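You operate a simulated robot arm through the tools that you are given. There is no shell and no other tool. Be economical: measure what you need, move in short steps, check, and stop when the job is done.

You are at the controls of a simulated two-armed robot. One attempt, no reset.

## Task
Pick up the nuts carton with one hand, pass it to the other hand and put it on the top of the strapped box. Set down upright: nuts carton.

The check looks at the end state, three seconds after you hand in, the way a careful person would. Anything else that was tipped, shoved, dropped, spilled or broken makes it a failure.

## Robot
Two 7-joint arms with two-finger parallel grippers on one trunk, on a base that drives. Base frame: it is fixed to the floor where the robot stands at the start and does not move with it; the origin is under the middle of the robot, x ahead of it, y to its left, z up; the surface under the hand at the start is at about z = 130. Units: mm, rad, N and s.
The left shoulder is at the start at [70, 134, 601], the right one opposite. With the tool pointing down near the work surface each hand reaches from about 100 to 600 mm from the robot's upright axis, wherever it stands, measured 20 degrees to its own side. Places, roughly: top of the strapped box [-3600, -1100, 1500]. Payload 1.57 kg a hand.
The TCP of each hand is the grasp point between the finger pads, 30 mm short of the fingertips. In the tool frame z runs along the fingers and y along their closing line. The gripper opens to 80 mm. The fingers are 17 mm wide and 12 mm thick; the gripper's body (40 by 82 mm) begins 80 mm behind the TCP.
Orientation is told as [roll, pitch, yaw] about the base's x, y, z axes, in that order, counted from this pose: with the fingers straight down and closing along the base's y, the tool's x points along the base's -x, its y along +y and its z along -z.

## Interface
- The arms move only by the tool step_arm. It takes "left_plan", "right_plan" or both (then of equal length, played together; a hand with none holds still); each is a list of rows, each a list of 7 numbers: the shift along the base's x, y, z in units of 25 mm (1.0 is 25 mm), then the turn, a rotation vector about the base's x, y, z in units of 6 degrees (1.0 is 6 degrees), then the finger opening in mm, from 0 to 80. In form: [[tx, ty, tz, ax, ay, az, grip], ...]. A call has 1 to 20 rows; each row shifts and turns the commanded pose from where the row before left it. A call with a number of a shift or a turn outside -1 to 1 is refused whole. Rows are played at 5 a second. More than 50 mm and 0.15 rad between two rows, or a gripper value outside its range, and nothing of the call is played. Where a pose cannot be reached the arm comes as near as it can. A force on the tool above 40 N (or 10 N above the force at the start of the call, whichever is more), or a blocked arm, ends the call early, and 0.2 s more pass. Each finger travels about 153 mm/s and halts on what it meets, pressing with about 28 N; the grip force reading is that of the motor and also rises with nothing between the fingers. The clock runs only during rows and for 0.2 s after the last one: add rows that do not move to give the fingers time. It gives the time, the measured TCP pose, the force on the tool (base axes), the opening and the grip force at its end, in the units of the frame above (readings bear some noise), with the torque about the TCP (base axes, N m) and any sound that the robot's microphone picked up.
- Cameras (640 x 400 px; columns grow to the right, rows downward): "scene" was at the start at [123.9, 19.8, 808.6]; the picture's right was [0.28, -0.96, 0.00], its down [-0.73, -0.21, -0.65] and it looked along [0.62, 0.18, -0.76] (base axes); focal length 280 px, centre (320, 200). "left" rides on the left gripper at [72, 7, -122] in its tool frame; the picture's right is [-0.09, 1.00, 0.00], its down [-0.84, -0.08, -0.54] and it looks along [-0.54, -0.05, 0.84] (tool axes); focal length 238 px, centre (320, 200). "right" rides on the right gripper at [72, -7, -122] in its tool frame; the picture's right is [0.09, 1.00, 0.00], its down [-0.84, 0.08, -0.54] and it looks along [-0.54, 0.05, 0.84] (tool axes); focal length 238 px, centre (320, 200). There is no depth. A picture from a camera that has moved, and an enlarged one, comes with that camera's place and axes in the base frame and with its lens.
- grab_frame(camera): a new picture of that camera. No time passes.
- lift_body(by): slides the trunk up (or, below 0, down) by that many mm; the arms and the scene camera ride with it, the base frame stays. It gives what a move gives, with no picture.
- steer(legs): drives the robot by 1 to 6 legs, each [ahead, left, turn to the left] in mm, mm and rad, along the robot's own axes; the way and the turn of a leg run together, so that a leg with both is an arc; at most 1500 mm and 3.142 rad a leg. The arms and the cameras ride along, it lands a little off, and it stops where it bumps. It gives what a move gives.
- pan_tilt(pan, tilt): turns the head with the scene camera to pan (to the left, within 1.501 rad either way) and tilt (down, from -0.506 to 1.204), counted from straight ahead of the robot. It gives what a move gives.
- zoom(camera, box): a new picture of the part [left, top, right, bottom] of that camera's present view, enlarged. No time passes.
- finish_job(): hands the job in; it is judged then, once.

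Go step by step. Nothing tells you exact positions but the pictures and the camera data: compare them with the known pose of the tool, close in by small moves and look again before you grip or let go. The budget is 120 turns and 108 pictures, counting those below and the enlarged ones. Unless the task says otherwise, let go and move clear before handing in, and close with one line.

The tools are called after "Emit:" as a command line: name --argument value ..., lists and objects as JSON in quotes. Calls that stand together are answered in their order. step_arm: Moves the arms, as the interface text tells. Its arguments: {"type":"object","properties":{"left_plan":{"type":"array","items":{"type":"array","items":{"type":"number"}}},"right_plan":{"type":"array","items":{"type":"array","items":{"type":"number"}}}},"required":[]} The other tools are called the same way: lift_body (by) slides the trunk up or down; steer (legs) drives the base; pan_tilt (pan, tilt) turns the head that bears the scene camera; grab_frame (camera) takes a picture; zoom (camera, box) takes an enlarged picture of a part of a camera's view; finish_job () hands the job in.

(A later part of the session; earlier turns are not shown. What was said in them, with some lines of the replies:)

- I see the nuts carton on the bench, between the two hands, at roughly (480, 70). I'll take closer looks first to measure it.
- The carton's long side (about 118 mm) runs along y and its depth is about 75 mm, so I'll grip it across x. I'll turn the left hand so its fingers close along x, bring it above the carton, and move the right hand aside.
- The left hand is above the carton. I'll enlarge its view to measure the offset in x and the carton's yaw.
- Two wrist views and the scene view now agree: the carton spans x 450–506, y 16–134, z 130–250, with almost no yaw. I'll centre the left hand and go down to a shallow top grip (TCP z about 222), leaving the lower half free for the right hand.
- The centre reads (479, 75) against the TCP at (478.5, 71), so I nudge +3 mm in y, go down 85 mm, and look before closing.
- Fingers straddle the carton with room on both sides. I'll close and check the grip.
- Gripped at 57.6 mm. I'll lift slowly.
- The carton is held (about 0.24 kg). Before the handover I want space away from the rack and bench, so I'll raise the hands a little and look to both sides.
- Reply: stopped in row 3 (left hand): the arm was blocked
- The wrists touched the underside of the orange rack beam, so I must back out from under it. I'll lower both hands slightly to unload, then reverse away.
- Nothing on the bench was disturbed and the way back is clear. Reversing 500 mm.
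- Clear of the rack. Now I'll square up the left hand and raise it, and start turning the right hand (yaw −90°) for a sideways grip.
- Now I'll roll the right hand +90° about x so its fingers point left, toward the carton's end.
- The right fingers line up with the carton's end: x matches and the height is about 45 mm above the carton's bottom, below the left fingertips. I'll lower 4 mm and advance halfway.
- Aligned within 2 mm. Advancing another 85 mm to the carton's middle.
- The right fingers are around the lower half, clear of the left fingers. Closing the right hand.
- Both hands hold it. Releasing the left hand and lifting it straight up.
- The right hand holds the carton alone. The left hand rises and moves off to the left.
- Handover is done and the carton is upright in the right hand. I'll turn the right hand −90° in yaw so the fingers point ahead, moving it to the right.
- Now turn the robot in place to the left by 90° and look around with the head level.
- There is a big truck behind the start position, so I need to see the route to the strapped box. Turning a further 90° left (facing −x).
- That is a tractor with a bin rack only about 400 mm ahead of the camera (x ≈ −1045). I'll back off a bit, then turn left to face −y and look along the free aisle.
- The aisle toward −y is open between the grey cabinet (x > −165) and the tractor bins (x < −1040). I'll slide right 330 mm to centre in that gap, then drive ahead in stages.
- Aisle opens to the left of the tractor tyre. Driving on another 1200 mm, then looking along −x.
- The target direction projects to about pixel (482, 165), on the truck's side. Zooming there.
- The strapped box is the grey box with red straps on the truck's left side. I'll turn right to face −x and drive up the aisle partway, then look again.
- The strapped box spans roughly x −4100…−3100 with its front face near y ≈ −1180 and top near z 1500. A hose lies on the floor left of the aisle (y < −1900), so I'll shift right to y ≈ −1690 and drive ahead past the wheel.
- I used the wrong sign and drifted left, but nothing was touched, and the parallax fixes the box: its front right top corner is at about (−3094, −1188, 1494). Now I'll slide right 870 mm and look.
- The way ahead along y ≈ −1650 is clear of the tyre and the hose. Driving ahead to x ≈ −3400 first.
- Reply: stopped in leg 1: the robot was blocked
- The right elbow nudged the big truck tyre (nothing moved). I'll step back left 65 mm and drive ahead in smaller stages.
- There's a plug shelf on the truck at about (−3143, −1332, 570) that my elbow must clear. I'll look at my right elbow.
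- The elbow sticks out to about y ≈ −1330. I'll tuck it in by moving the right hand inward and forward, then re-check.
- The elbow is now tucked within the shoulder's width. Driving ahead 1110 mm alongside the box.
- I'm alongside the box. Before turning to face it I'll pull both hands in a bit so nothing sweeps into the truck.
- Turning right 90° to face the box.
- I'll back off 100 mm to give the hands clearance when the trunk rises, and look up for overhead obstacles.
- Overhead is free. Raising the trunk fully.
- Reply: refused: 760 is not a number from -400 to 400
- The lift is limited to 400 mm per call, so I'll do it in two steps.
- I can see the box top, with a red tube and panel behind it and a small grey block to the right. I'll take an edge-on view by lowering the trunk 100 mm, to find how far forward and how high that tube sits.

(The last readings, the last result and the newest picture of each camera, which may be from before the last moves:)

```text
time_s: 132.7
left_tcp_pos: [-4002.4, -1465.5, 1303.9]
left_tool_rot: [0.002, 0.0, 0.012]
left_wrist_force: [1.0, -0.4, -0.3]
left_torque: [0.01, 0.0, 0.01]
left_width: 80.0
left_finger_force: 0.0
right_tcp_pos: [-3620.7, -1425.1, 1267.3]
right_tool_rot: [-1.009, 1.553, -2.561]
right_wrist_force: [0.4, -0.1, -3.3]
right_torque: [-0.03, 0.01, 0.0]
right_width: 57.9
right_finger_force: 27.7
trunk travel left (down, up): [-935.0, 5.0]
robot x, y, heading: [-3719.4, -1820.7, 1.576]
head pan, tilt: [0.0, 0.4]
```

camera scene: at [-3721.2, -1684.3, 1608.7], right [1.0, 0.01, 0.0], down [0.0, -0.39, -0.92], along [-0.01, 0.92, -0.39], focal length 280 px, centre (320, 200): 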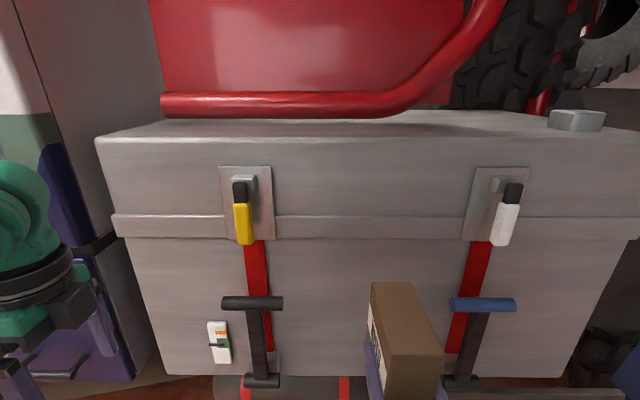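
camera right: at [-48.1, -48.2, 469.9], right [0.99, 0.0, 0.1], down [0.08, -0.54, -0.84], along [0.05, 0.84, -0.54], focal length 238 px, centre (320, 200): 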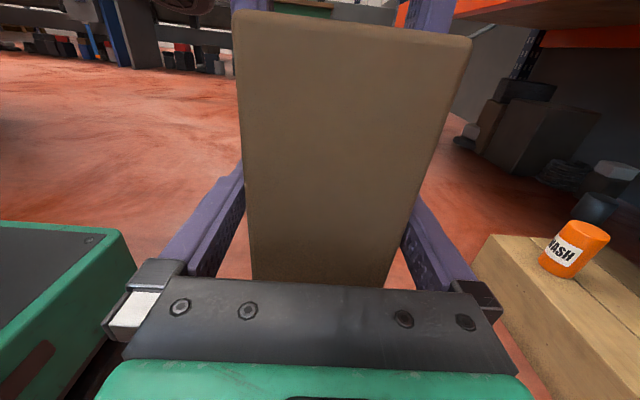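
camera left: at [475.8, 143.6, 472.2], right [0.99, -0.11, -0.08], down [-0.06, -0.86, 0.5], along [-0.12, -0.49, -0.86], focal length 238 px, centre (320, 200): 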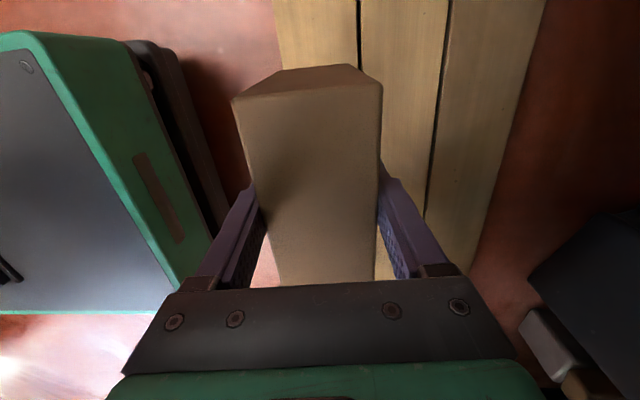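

The top's front edge is at y ≈ −1189, z ≈ 1518. The red tube hangs over the back at y ≈ −1035 for x < −3390, so the clear spot is right of it, near x ≈ −3300. I'll slide right 320 mm and raise the carton.

Emit:
steer --legs '[[0, -320, 0]]'

Emit:
step_arm --right_plan '[[0, 0.2, 0.9, 0, 0, 0, 40], [0, 0.2, 0.9, 0, 0, 0, 40], [0, 0.2, 0.9, 0, 0, 0, 40], [0, 0.2, 0.9, 0, 0, 0, 40], [0, 0.2, 0.9, 0, 0, 0, 40], [0, 0.2, 0.9, 0, 0, 0, 40], [0, 0.2, 0.9, 0, 0, 0, 40], [0, 0.2, 0.9, 0, 0, 0, 40], [0, 0.2, 0.9, 0, 0, 0, 40], [0, 0.2, 0.9, 0, 0, 0, 40], [0, 0.2, 0.9, 0, 0, 0, 40], [0, 0.2, 0.9, 0, 0, 0, 40], [0, 0.2, 0.9, 0, 0, 0, 40], [0, 0.2, 0.9, 0, 0, 0, 40], [0, 0.2, 0.9, 0, 0, 0, 40], [0, 0, 0, 0, 0, 0, 40]]'

Emit:
grab_frame --camera "scene"

Emit:
grab_frame --camera "right"

```text
time_s: 134.8
left_tcp_pos: [-3686.5, -1464.4, 1303.2]
left_tool_rot: [0.002, -0.003, 0.013]
left_wrist_force: [-0.4, 0.2, 0.4]
left_torque: [0.0, -0.02, -0.03]
left_width: 80.0
left_finger_force: 0.0
right_tcp_pos: [-3305.7, -1421.3, 1268.1]
right_tool_rot: [-0.934, 1.553, -2.488]
right_wrist_force: [0.3, -0.1, -3.1]
right_torque: [0.0, 0.0, -0.02]
right_width: 57.9
right_finger_force: 27.7
trunk travel left (down, up): [-935.0, 5.0]
robot x, y, heading: [-3398.4, -1823.5, 1.581]
head pan, tilt: [0.0, 0.4]
```

```text
time_s: 137.5
left_tcp_pos: [-3685.4, -1461.8, 1302.5]
left_tool_rot: [0.0, -0.001, 0.014]
left_wrist_force: [-0.8, 0.5, -0.3]
left_torque: [0.0, 0.01, -0.02]
left_width: 79.9
left_finger_force: 0.0
right_tcp_pos: [-3344.1, -1373.5, 1257.9]
right_tool_rot: [0.671, 1.394, -0.844]
right_wrist_force: [0.7, -0.3, -2.3]
right_torque: [-0.06, -0.01, -0.01]
right_width: 57.7
right_finger_force: 28.3
right hand out of reach, approached as far as the arm can: row 1, 2, 3, 4, 5, 6, 7, 8, 9, 10, 11, 12
trunk travel left (down, up): [-935.0, 5.0]
robot x, y, heading: [-3400.0, -1823.3, 1.579]
head pan, tilt: [0.0, 0.4]
stopped in row 13 (right hand): the arm was blocked; the commanded pose is now the measured one
```

```text
50 pictures are left
camera scene: at [-3404.9, -1679.1, 1608.6], right [1.0, 0.01, 0.0], down [0.01, -0.39, -0.92], along [-0.01, 0.92, -0.39], focal length 280 px, centre (320, 200)
```

scene: 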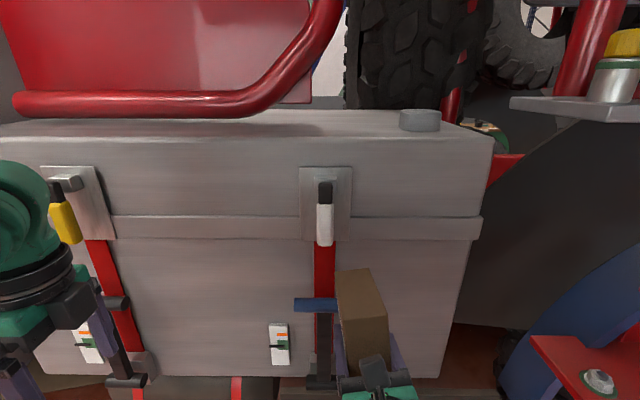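

```text
49 pictures are left
camera right: at [-3351.9, -1485.5, 1343.9], right [0.98, 0.08, 0.2], down [0.2, -0.64, -0.74], along [0.07, 0.76, -0.64], focal length 238 px, centre (320, 200)
```

right: 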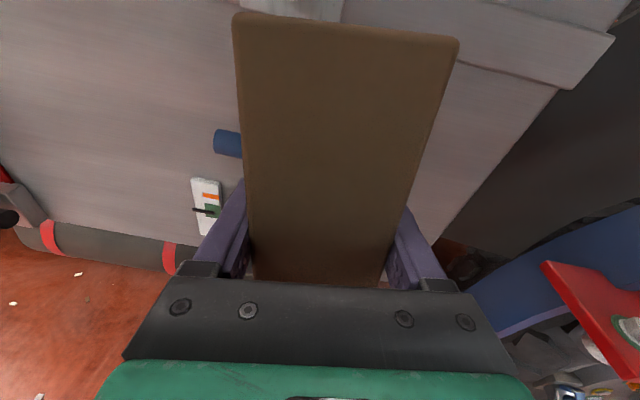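

The arm hit its limit in that bent pose and tilted slightly. I'll back the base off, straighten the tool, and stretch the arm further forward before lifting.

Emit:
steer --legs '[[-120, 0, 0]]'

Emit:
step_arm --right_plan '[[0.4, 0.6, 0, 0.44, 0.36, -0.18, 40], [0.4, 0.8, 0, 0.44, 0.36, -0.18, 40], [0.4, 0.8, 0, 0.44, 0.36, -0.18, 40], [0.3, 0.8, 0, 0, 0, 0, 40], [0, 0.8, 0, 0, 0, 0, 40], [0, 0.8, 0, 0, 0, 0, 40], [0, 0, 0, 0, 0, 0, 40]]'

Emit:
grab_frame --camera "right"

```text
time_s: 138.7
left_tcp_pos: [-3683.4, -1580.0, 1300.9]
left_tool_rot: [-0.003, 0.0, 0.01]
left_wrist_force: [0.5, 0.5, -0.1]
left_torque: [-0.04, -0.01, 0.02]
left_width: 79.9
left_finger_force: 0.0
right_tcp_pos: [-3340.7, -1491.4, 1257.1]
right_tool_rot: [0.665, 1.393, -0.85]
right_wrist_force: [-0.9, 0.3, -2.9]
right_torque: [-0.05, -0.01, 0.0]
right_width: 57.7
right_finger_force: 27.7
trunk travel left (down, up): [-935.0, 5.0]
robot x, y, heading: [-3398.4, -1944.0, 1.582]
head pan, tilt: [0.0, 0.4]
```

```text
time_s: 140.3
left_tcp_pos: [-3683.3, -1583.8, 1302.7]
left_tool_rot: [0.002, 0.0, 0.012]
left_wrist_force: [0.6, 0.3, -0.5]
left_torque: [0.05, 0.01, -0.02]
left_width: 80.1
left_finger_force: 0.1
right_tcp_pos: [-3305.5, -1381.7, 1257.9]
right_tool_rot: [2.877, 1.564, 1.307]
right_wrist_force: [-0.8, -0.5, -2.8]
right_torque: [-0.04, -0.01, 0.01]
right_width: 57.7
right_finger_force: 27.9
trunk travel left (down, up): [-935.0, 5.0]
robot x, y, heading: [-3397.9, -1942.1, 1.579]
head pan, tilt: [0.0, 0.4]
```

```text
48 pictures are left
camera right: at [-3309.7, -1503.9, 1329.8], right [1.0, 0.0, 0.09], down [0.08, -0.54, -0.84], along [0.05, 0.84, -0.54], focal length 238 px, centre (320, 200)
```

right: 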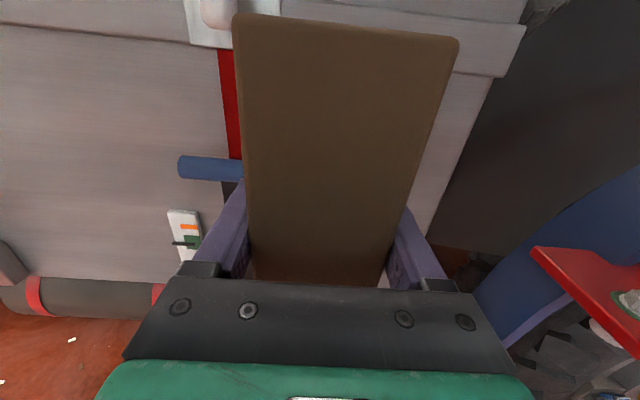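

The tool is level again. Now trying the lift from this stretched pose in steps.

Emit:
step_arm --right_plan '[[0, 0, 0.8, 0, 0, 0, 40], [0, 0, 0.8, 0, 0, 0, 40], [0, 0, 0.8, 0, 0, 0, 40], [0, 0, 0.8, 0, 0, 0, 40], [0, 0, 0.8, 0, 0, 0, 40], [0, 0, 0.8, 0, 0, 0, 40], [0, 0, 0, 0, 0, 0, 40]]'

```text
time_s: 141.9
left_tcp_pos: [-3683.0, -1584.4, 1302.4]
left_tool_rot: [0.001, 0.0, 0.012]
left_wrist_force: [0.7, 0.1, 0.2]
left_torque: [-0.04, 0.0, 0.01]
left_width: 80.0
left_finger_force: 0.0
right_tcp_pos: [-3303.4, -1379.5, 1378.1]
right_tool_rot: [2.834, 1.568, 1.261]
right_wrist_force: [0.1, 0.7, -3.1]
right_torque: [-0.03, 0.02, -0.02]
right_width: 57.9
right_finger_force: 28.3
trunk travel left (down, up): [-935.0, 5.0]
robot x, y, heading: [-3397.0, -1941.7, 1.583]
head pan, tilt: [0.0, 0.4]
```

Reached z 1378 without trouble. Continuing upward.

Emit:
step_arm --right_plan '[[0, 0.1, 0.8, 0, 0, 0, 40], [0, 0.1, 0.8, 0, 0, 0, 40], [0, 0.1, 0.8, 0, 0, 0, 40], [0, 0.1, 0.8, 0, 0, 0, 40], [0, 0.1, 0.8, 0, 0, 0, 40], [0, 0.1, 0.8, 0, 0, 0, 40], [0, 0, 0, 0, 0, 0, 40]]'

```text
time_s: 143.5
left_tcp_pos: [-3683.3, -1584.5, 1303.5]
left_tool_rot: [0.003, 0.001, 0.013]
left_wrist_force: [-0.6, -0.8, 0.8]
left_torque: [0.02, -0.02, 0.02]
left_width: 80.3
left_finger_force: 0.1
right_tcp_pos: [-3304.2, -1365.9, 1498.5]
right_tool_rot: [2.902, 1.568, 1.33]
right_wrist_force: [0.3, -0.4, -2.4]
right_torque: [0.01, -0.03, -0.02]
right_width: 57.7
right_finger_force: 27.9
trunk travel left (down, up): [-935.0, 5.0]
robot x, y, heading: [-3403.5, -1944.1, 1.584]
head pan, tilt: [0.0, 0.4]
```

Emit:
step_arm --right_plan '[[0, 0.1, 0.85, 0, 0, 0, 40], [0, 0.1, 0.85, 0, 0, 0, 40], [0, 0.1, 0.85, 0, 0, 0, 40], [0, 0.1, 0.85, 0, 0, 0, 40], [0, 0.1, 0.85, 0, 0, 0, 40], [0, 0, 0, 0, 0, 0, 40]]'

Emit:
grab_frame --camera "right"

Emit:
grab_frame --camera "scene"

```text
time_s: 144.9
left_tcp_pos: [-3681.7, -1584.7, 1303.5]
left_tool_rot: [0.002, 0.0, 0.011]
left_wrist_force: [-0.3, -0.4, 0.4]
left_torque: [0.04, 0.02, -0.02]
left_width: 80.0
left_finger_force: 0.1
right_tcp_pos: [-3303.2, -1352.4, 1603.9]
right_tool_rot: [2.9, 1.567, 1.329]
right_wrist_force: [-0.6, 0.1, -3.2]
right_torque: [-0.03, 0.0, -0.01]
right_width: 57.8
right_finger_force: 28.2
trunk travel left (down, up): [-935.0, 5.0]
robot x, y, heading: [-3399.5, -1946.1, 1.579]
head pan, tilt: [0.0, 0.4]
```

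```text
47 pictures are left
camera right: at [-3309.8, -1475.2, 1674.8], right [1.0, 0.0, 0.09], down [0.08, -0.54, -0.84], along [0.05, 0.84, -0.54], focal length 238 px, centre (320, 200)
```

right: 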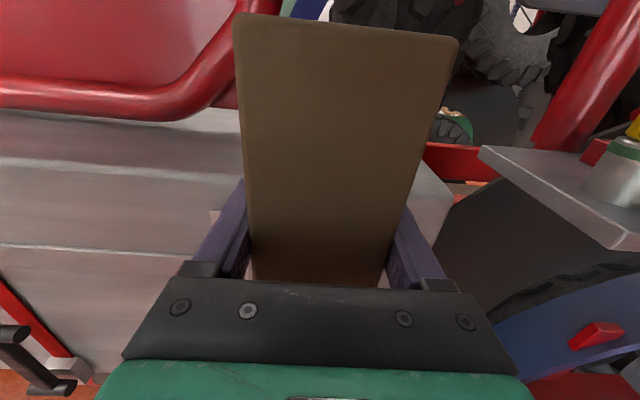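

```text
46 pictures are left
camera scene: at [-3402.0, -1801.1, 1608.7], right [1.0, 0.01, 0.0], down [0.0, -0.39, -0.92], along [-0.01, 0.92, -0.39], focal length 280 px, centre (320, 200)
```

scene: 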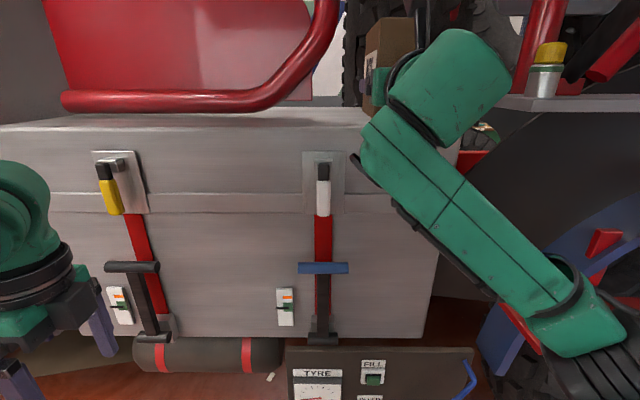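

The carton's bottom is about 40 mm above the box top. The elbow sticks out right toward the truck fender, so rather than drive I'll extend the arm first (the carton stays above the top) and watch the elbow.

Emit:
step_arm --right_plan '[[0, 0.8, 0.1, 0, 0, 0, 40], [0, 0.8, 0.1, 0, 0, 0, 40], [0, 0.8, 0.1, 0, 0, 0, 40], [0, 0.8, 0, 0, 0, 0, 40], [0, 0.8, 0, 0, 0, 0, 40], [0, 0.8, 0, 0, 0, 0, 40], [0, 0, 0, 0, 0, 0, 40]]'

Emit:
grab_frame --camera "scene"

Emit:
grab_frame --camera "right"

```text
time_s: 146.5
left_tcp_pos: [-3682.9, -1583.0, 1303.4]
left_tool_rot: [0.002, -0.001, 0.01]
left_wrist_force: [0.8, -0.3, 0.3]
left_torque: [-0.02, -0.02, 0.02]
left_width: 80.3
left_finger_force: 0.1
right_tcp_pos: [-3303.7, -1231.8, 1612.4]
right_tool_rot: [2.913, 1.565, 1.343]
right_wrist_force: [-0.5, -0.4, -2.3]
right_torque: [-0.06, 0.0, 0.01]
right_width: 57.9
right_finger_force: 28.3
trunk travel left (down, up): [-935.0, 5.0]
robot x, y, heading: [-3398.2, -1943.8, 1.579]
head pan, tilt: [0.0, 0.4]
```

```text
45 pictures are left
camera scene: at [-3402.0, -1801.2, 1608.8], right [1.0, 0.01, 0.0], down [0.0, -0.39, -0.92], along [-0.01, 0.92, -0.39], focal length 280 px, centre (320, 200)
```

scene: 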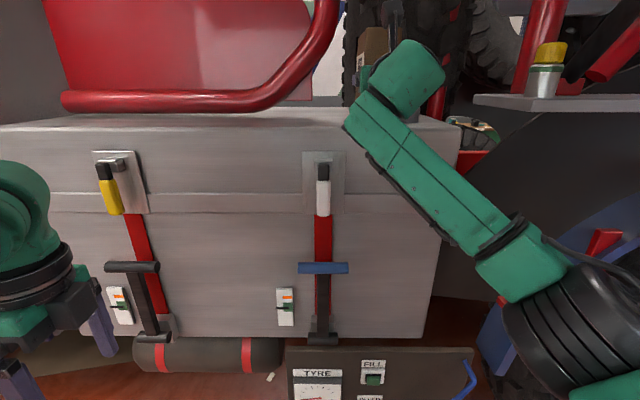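

```text
44 pictures are left
camera right: at [-3309.7, -1354.6, 1683.0], right [1.0, 0.0, 0.09], down [0.08, -0.54, -0.84], along [0.05, 0.84, -0.54], focal length 238 px, centre (320, 200)
```

right: 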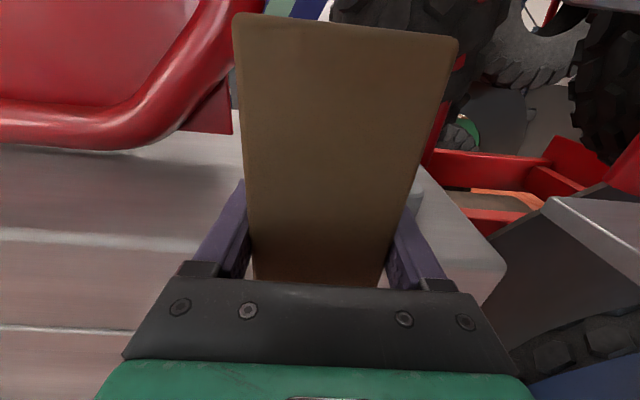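

The elbow moved in nicely, and the panel corner triangulates to (−3431, −1000, 1562), well left of the carton. I'll drive the base ahead 125 mm to bring the carton over the top.

Emit:
steer --legs '[[125, 0, 0]]'

Emit:
grab_frame --camera "scene"

Emit:
grab_frame --camera "right"

```text
time_s: 147.8
left_tcp_pos: [-3684.1, -1463.5, 1304.4]
left_tool_rot: [0.006, 0.0, 0.013]
left_wrist_force: [0.8, 0.2, -0.4]
left_torque: [0.0, 0.0, 0.0]
left_width: 79.9
left_finger_force: 0.1
right_tcp_pos: [-3306.7, -1112.4, 1615.3]
right_tool_rot: [3.051, 1.563, 1.48]
right_wrist_force: [0.4, -1.0, -3.6]
right_torque: [-0.04, -0.02, -0.02]
right_width: 57.4
right_finger_force: 28.0
trunk travel left (down, up): [-935.0, 5.0]
robot x, y, heading: [-3404.0, -1818.1, 1.581]
head pan, tilt: [0.0, 0.4]
```

```text
43 pictures are left
camera scene: at [-3403.3, -1682.0, 1609.4], right [1.0, 0.01, 0.0], down [0.0, -0.39, -0.92], along [-0.01, 0.92, -0.39], focal length 280 px, centre (320, 200)
```

scene: 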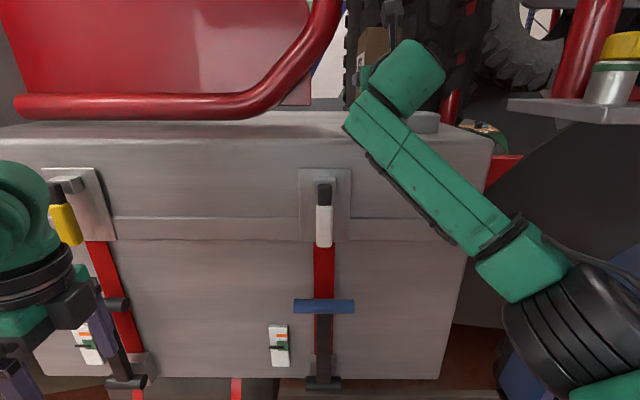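

```text
42 pictures are left
camera right: at [-3311.2, -1236.0, 1685.8], right [1.0, 0.0, 0.09], down [0.08, -0.53, -0.84], along [0.05, 0.85, -0.53], focal length 238 px, centre (320, 200)
```

right: 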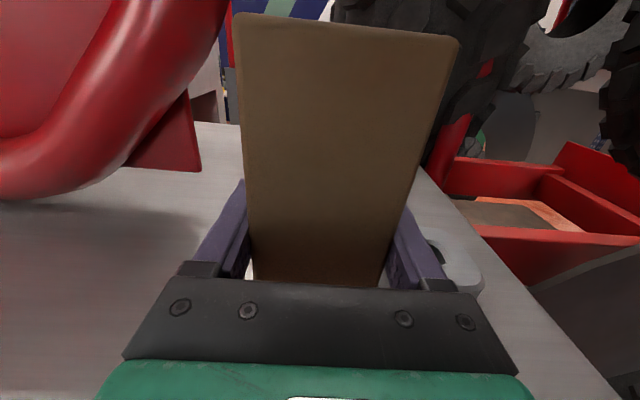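

A grey block sits on the lid right of the carton (left edge about x −3265). I'll shift the carton 35 mm left for room to open the fingers.

Emit:
step_arm --right_plan '[[-0.7, 0.16, 0, 0, 0, 0, 40], [-0.7, 0.16, 0, 0, 0, 0, 40], [0, 0, 0, 0, 0, 0, 40]]'

Emit:
grab_frame --camera "right"

Emit:
zoom --camera "scene" --box '[220, 20, 540, 220]'

```text
time_s: 148.6
left_tcp_pos: [-3682.7, -1456.7, 1302.5]
left_tool_rot: [0.002, 0.002, 0.014]
left_wrist_force: [-0.2, -0.4, -0.2]
left_torque: [-0.04, 0.04, 0.0]
left_width: 80.0
left_finger_force: 0.0
right_tcp_pos: [-3340.5, -1098.5, 1611.2]
right_tool_rot: [3.004, 1.566, 1.434]
right_wrist_force: [-0.1, 0.9, -3.9]
right_torque: [-0.03, 0.0, 0.0]
right_width: 57.7
right_finger_force: 27.9
trunk travel left (down, up): [-935.0, 5.0]
robot x, y, heading: [-3401.5, -1819.6, 1.579]
head pan, tilt: [0.0, 0.4]
```

```text
41 pictures are left
camera right: at [-3346.3, -1219.9, 1682.7], right [1.0, 0.0, 0.09], down [0.08, -0.54, -0.84], along [0.05, 0.84, -0.54], focal length 238 px, centre (320, 200)
```

right: 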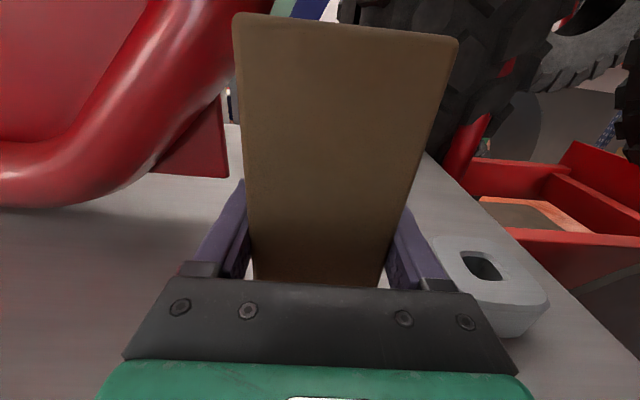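

```text
2.00 times, centred on (380, 120) of scene
camera zoom: at [-3402.9, -1674.9, 1608.7], right [1.0, 0.01, 0.0], down [0.0, -0.39, -0.92], along [-0.01, 0.92, -0.39], focal length 559 px, centre (200, 360)
```

zoom: 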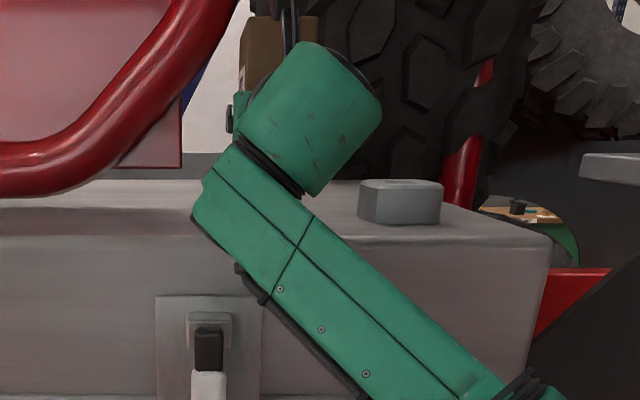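

Good room on both sides now. Lowering 36 mm, then feeling for contact in small steps.

Emit:
step_arm --right_plan '[[0, 0, -0.48, 0, 0, 0, 40], [0, 0, -0.48, 0, 0, 0, 40], [0, 0, -0.48, 0, 0, 0, 40], [0, 0, 0, 0, 0, 0, 40]]'

Emit:
step_arm --right_plan '[[0, 0, -0.12, 0, 0, 0, 40], [0, 0, -0.12, 0, 0, 0, 40], [0, 0, 0, 0, 0, 0, 40]]'

Emit:
zoom --camera "right" --box '[160, 150, 480, 350]'

Emit:
zoom --camera "scene" --box '[260, 20, 420, 120]'

```text
time_s: 149.6
left_tcp_pos: [-3684.6, -1459.6, 1302.5]
left_tool_rot: [0.001, -0.001, 0.014]
left_wrist_force: [0.1, 0.5, -0.3]
left_torque: [0.0, -0.01, 0.0]
left_width: 80.1
left_finger_force: 0.0
right_tcp_pos: [-3341.1, -1097.8, 1576.0]
right_tool_rot: [2.912, 1.565, 1.339]
right_wrist_force: [-0.5, 0.2, -3.0]
right_torque: [-0.03, -0.01, -0.02]
right_width: 58.0
right_finger_force: 27.8
trunk travel left (down, up): [-935.0, 5.0]
robot x, y, heading: [-3401.8, -1817.4, 1.581]
head pan, tilt: [0.0, 0.4]
```

```text
time_s: 150.4
left_tcp_pos: [-3685.5, -1458.4, 1302.2]
left_tool_rot: [0.002, 0.001, 0.014]
left_wrist_force: [0.9, -1.0, 0.2]
left_torque: [-0.03, 0.0, 0.0]
left_width: 80.0
left_finger_force: 0.0
right_tcp_pos: [-3341.6, -1097.3, 1570.1]
right_tool_rot: [2.897, 1.567, 1.328]
right_wrist_force: [0.1, -0.3, -3.4]
right_torque: [-0.02, 0.01, 0.02]
right_width: 57.7
right_finger_force: 27.8
trunk travel left (down, up): [-935.0, 5.0]
robot x, y, heading: [-3402.9, -1816.6, 1.58]
head pan, tilt: [0.0, 0.4]
```

```text
2.00 times, centred on (320, 250) of right
camera zoom: at [-3346.7, -1221.1, 1640.8], right [1.0, 0.0, 0.09], down [0.08, -0.54, -0.84], along [0.05, 0.84, -0.54], focal length 477 px, centre (320, 100)
```

zoom: 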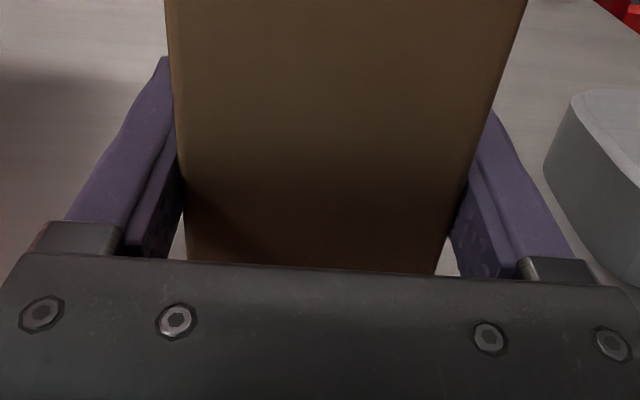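

```text
4.00 times, centred on (340, 70) of scene
camera zoom: at [-3403.7, -1675.5, 1608.8], right [1.0, 0.01, 0.0], down [0.0, -0.39, -0.92], along [-0.01, 0.92, -0.39], focal length 1118 px, centre (240, 720)
```

zoom: 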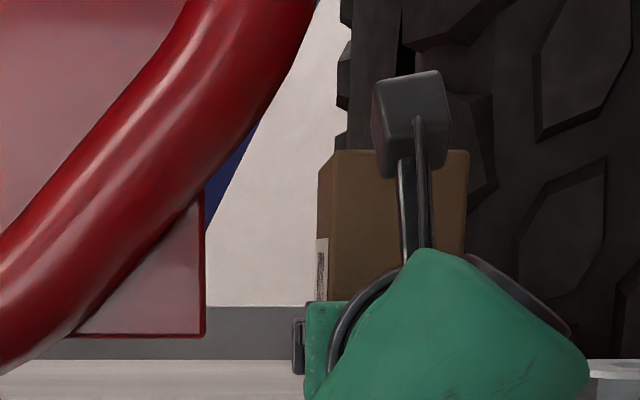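

Still no contact at z 1570 (force steady at about −3.3 N). Going down in 2 mm steps.

Emit:
step_arm --right_plan '[[0, 0, -0.08, 0, 0, 0, 40], [0, 0, -0.08, 0, 0, 0, 40], [0, 0, 0, 0, 0, 0, 40]]'

Emit:
step_arm --right_plan '[[0, 0, -0.08, 0, 0, 0, 40], [0, 0, 0, 0, 0, 0, 40]]'

Emit:
step_arm --right_plan '[[0, 0, -0.08, 0, 0, 0, 40], [0, 0, 0, 0, 0, 0, 40]]'

```text
time_s: 151.2
left_tcp_pos: [-3683.7, -1456.5, 1302.5]
left_tool_rot: [0.001, 0.001, 0.015]
left_wrist_force: [0.4, 0.4, 0.0]
left_torque: [0.01, -0.03, 0.02]
left_width: 80.0
left_finger_force: 0.1
right_tcp_pos: [-3340.0, -1098.5, 1565.7]
right_tool_rot: [2.969, 1.566, 1.4]
right_wrist_force: [-0.2, -0.3, -3.2]
right_torque: [0.0, -0.02, 0.0]
right_width: 58.2
right_finger_force: 28.7
trunk travel left (down, up): [-935.0, 5.0]
robot x, y, heading: [-3401.6, -1815.8, 1.577]
head pan, tilt: [0.0, 0.4]
```

```text
time_s: 151.8
left_tcp_pos: [-3684.8, -1458.3, 1303.5]
left_tool_rot: [0.003, 0.0, 0.014]
left_wrist_force: [-0.1, -0.1, 0.4]
left_torque: [-0.01, -0.03, -0.02]
left_width: 80.1
left_finger_force: 0.0
right_tcp_pos: [-3340.7, -1098.2, 1564.3]
right_tool_rot: [2.948, 1.565, 1.377]
right_wrist_force: [0.8, -0.8, -2.4]
right_torque: [-0.02, -0.04, -0.02]
right_width: 57.8
right_finger_force: 28.0
trunk travel left (down, up): [-935.0, 5.0]
robot x, y, heading: [-3399.9, -1812.3, 1.577]
head pan, tilt: [0.0, 0.4]
```

```text
time_s: 152.4
left_tcp_pos: [-3684.6, -1457.7, 1302.8]
left_tool_rot: [0.001, 0.0, 0.013]
left_wrist_force: [0.3, 0.0, -0.5]
left_torque: [0.0, -0.03, 0.05]
left_width: 79.9
left_finger_force: 0.0
right_tcp_pos: [-3340.1, -1098.8, 1562.0]
right_tool_rot: [3.012, 1.564, 1.445]
right_wrist_force: [-0.1, 3.0, 6.6]
right_torque: [-0.38, 0.11, -0.05]
right_width: 58.0
right_finger_force: 28.5
trunk travel left (down, up): [-935.0, 5.0]
robot x, y, heading: [-3401.5, -1816.6, 1.583]
head pan, tilt: [0.0, 0.4]
```

Contact: the upward force rose to +6.6 N at z 1562, as predicted. Opening the fingers gently.

Emit:
step_arm --right_plan '[[0, 0, 0, 0, 0, 0, 58], [0, 0, 0, 0, 0, 0, 61], [0, 0, 0, 0, 0, 0, 66], [0, 0, 0, 0, 0, 0, 72], [0, 0, 0, 0, 0, 0, 78], [0, 0, 0, 0, 0, 0, 78]]'

Emit:
grab_frame --camera "right"

Emit:
zoom --camera "scene" --box '[260, 20, 420, 120]'

```text
time_s: 153.8
left_tcp_pos: [-3684.6, -1460.0, 1303.5]
left_tool_rot: [0.002, 0.0, 0.014]
left_wrist_force: [-0.1, 0.3, -0.4]
left_torque: [0.0, -0.01, 0.02]
left_width: 79.8
left_finger_force: 0.0
right_tcp_pos: [-3340.7, -1099.7, 1561.3]
right_tool_rot: [2.962, 1.566, 1.391]
right_wrist_force: [0.4, -0.7, -0.4]
right_torque: [0.02, -0.03, -0.05]
right_width: 77.7
right_finger_force: 0.1
trunk travel left (down, up): [-935.0, 5.0]
robot x, y, heading: [-3400.2, -1816.0, 1.581]
head pan, tilt: [0.0, 0.4]
```

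```text
37 pictures are left
camera right: at [-3346.3, -1222.0, 1633.2], right [1.0, 0.0, 0.09], down [0.08, -0.54, -0.84], along [0.05, 0.84, -0.54], focal length 238 px, centre (320, 200)
```

right: 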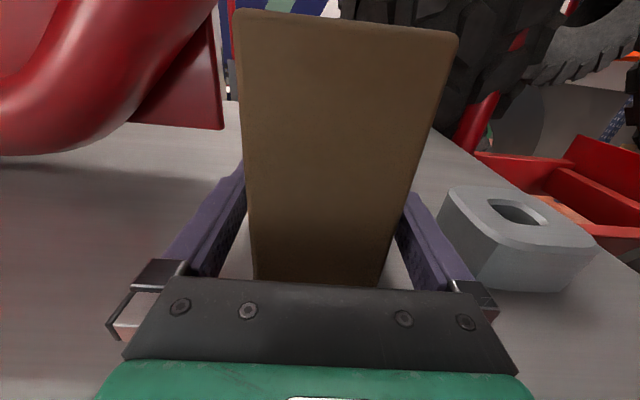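

```text
4.00 times, centred on (340, 70) of scene
camera zoom: at [-3403.6, -1676.0, 1608.8], right [1.0, 0.01, 0.0], down [0.0, -0.39, -0.92], along [-0.01, 0.92, -0.39], focal length 1118 px, centre (240, 720)
```

zoom: 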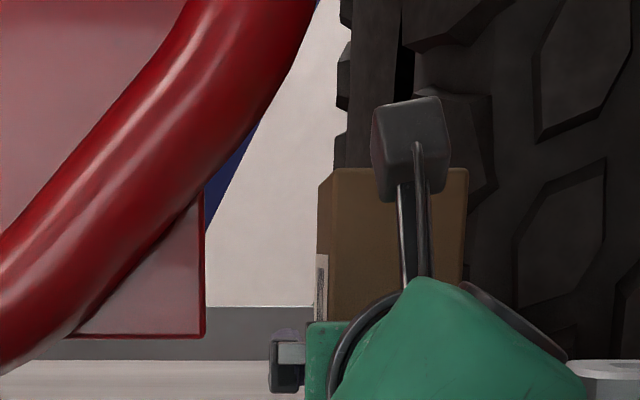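

The carton stands free and the fingers are clear on both sides. Backing the base straight out.

Emit:
steer --legs '[[-150, 0, 0]]'

Emit:
grab_frame --camera "right"

```text
time_s: 155.2
left_tcp_pos: [-3682.1, -1604.6, 1301.7]
left_tool_rot: [-0.002, -0.001, 0.012]
left_wrist_force: [0.4, 0.1, 1.0]
left_torque: [0.0, -0.01, -0.01]
left_width: 80.0
left_finger_force: 0.0
right_tcp_pos: [-3338.7, -1244.1, 1559.1]
right_tool_rot: [2.735, 1.569, 1.164]
right_wrist_force: [0.1, 0.2, -0.1]
right_torque: [0.04, 0.01, -0.02]
right_width: 77.9
right_finger_force: 0.0
trunk travel left (down, up): [-935.0, 5.0]
robot x, y, heading: [-3398.9, -1970.5, 1.58]
head pan, tilt: [0.0, 0.4]
```

```text
35 pictures are left
camera right: at [-3344.1, -1366.9, 1631.3], right [1.0, 0.0, 0.09], down [0.08, -0.54, -0.84], along [0.05, 0.84, -0.54], focal length 238 px, centre (320, 200)
```

right: 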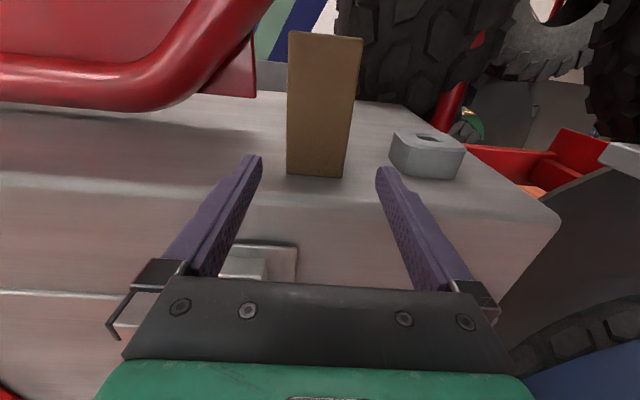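

The carton stands upright on the lid, set in from the front edge. Backing off a bit further and taking a last look.

Emit:
steer --legs '[[-150, 0, 0]]'

Emit:
grab_frame --camera "right"

```text
time_s: 156.5
left_tcp_pos: [-3679.5, -1751.9, 1301.4]
left_tool_rot: [-0.003, 0.001, 0.011]
left_wrist_force: [0.5, 0.8, 0.5]
left_torque: [-0.01, 0.01, 0.0]
left_width: 79.9
left_finger_force: 0.0
right_tcp_pos: [-3335.9, -1392.2, 1558.6]
right_tool_rot: [2.242, 1.569, 0.669]
right_wrist_force: [-0.6, 1.2, -0.6]
right_torque: [0.03, 0.0, 0.02]
right_width: 77.9
right_finger_force: 0.0
trunk travel left (down, up): [-935.0, 5.0]
robot x, y, heading: [-3395.5, -2115.7, 1.587]
head pan, tilt: [0.0, 0.4]
```

```text
34 pictures are left
camera right: at [-3342.1, -1514.6, 1630.6], right [1.0, 0.0, 0.09], down [0.08, -0.54, -0.84], along [0.05, 0.84, -0.54], focal length 238 px, centre (320, 200)
```

right: 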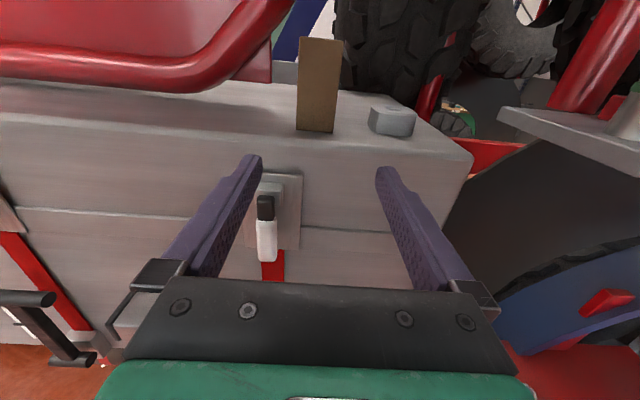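

The carton stands stable and upright on top of the strapped box, and both hands are clear. Handing in.

Emit:
finish_job

```text
The job is handed in.
```

The nuts carton is standing upright on top of the strapped box: the left hand picked it up, passed it to the right, and the right hand set it down. Along the way my wrists touched the rack beam and my right elbow touched the truck tyre, but I saw nothing tipped or moved.
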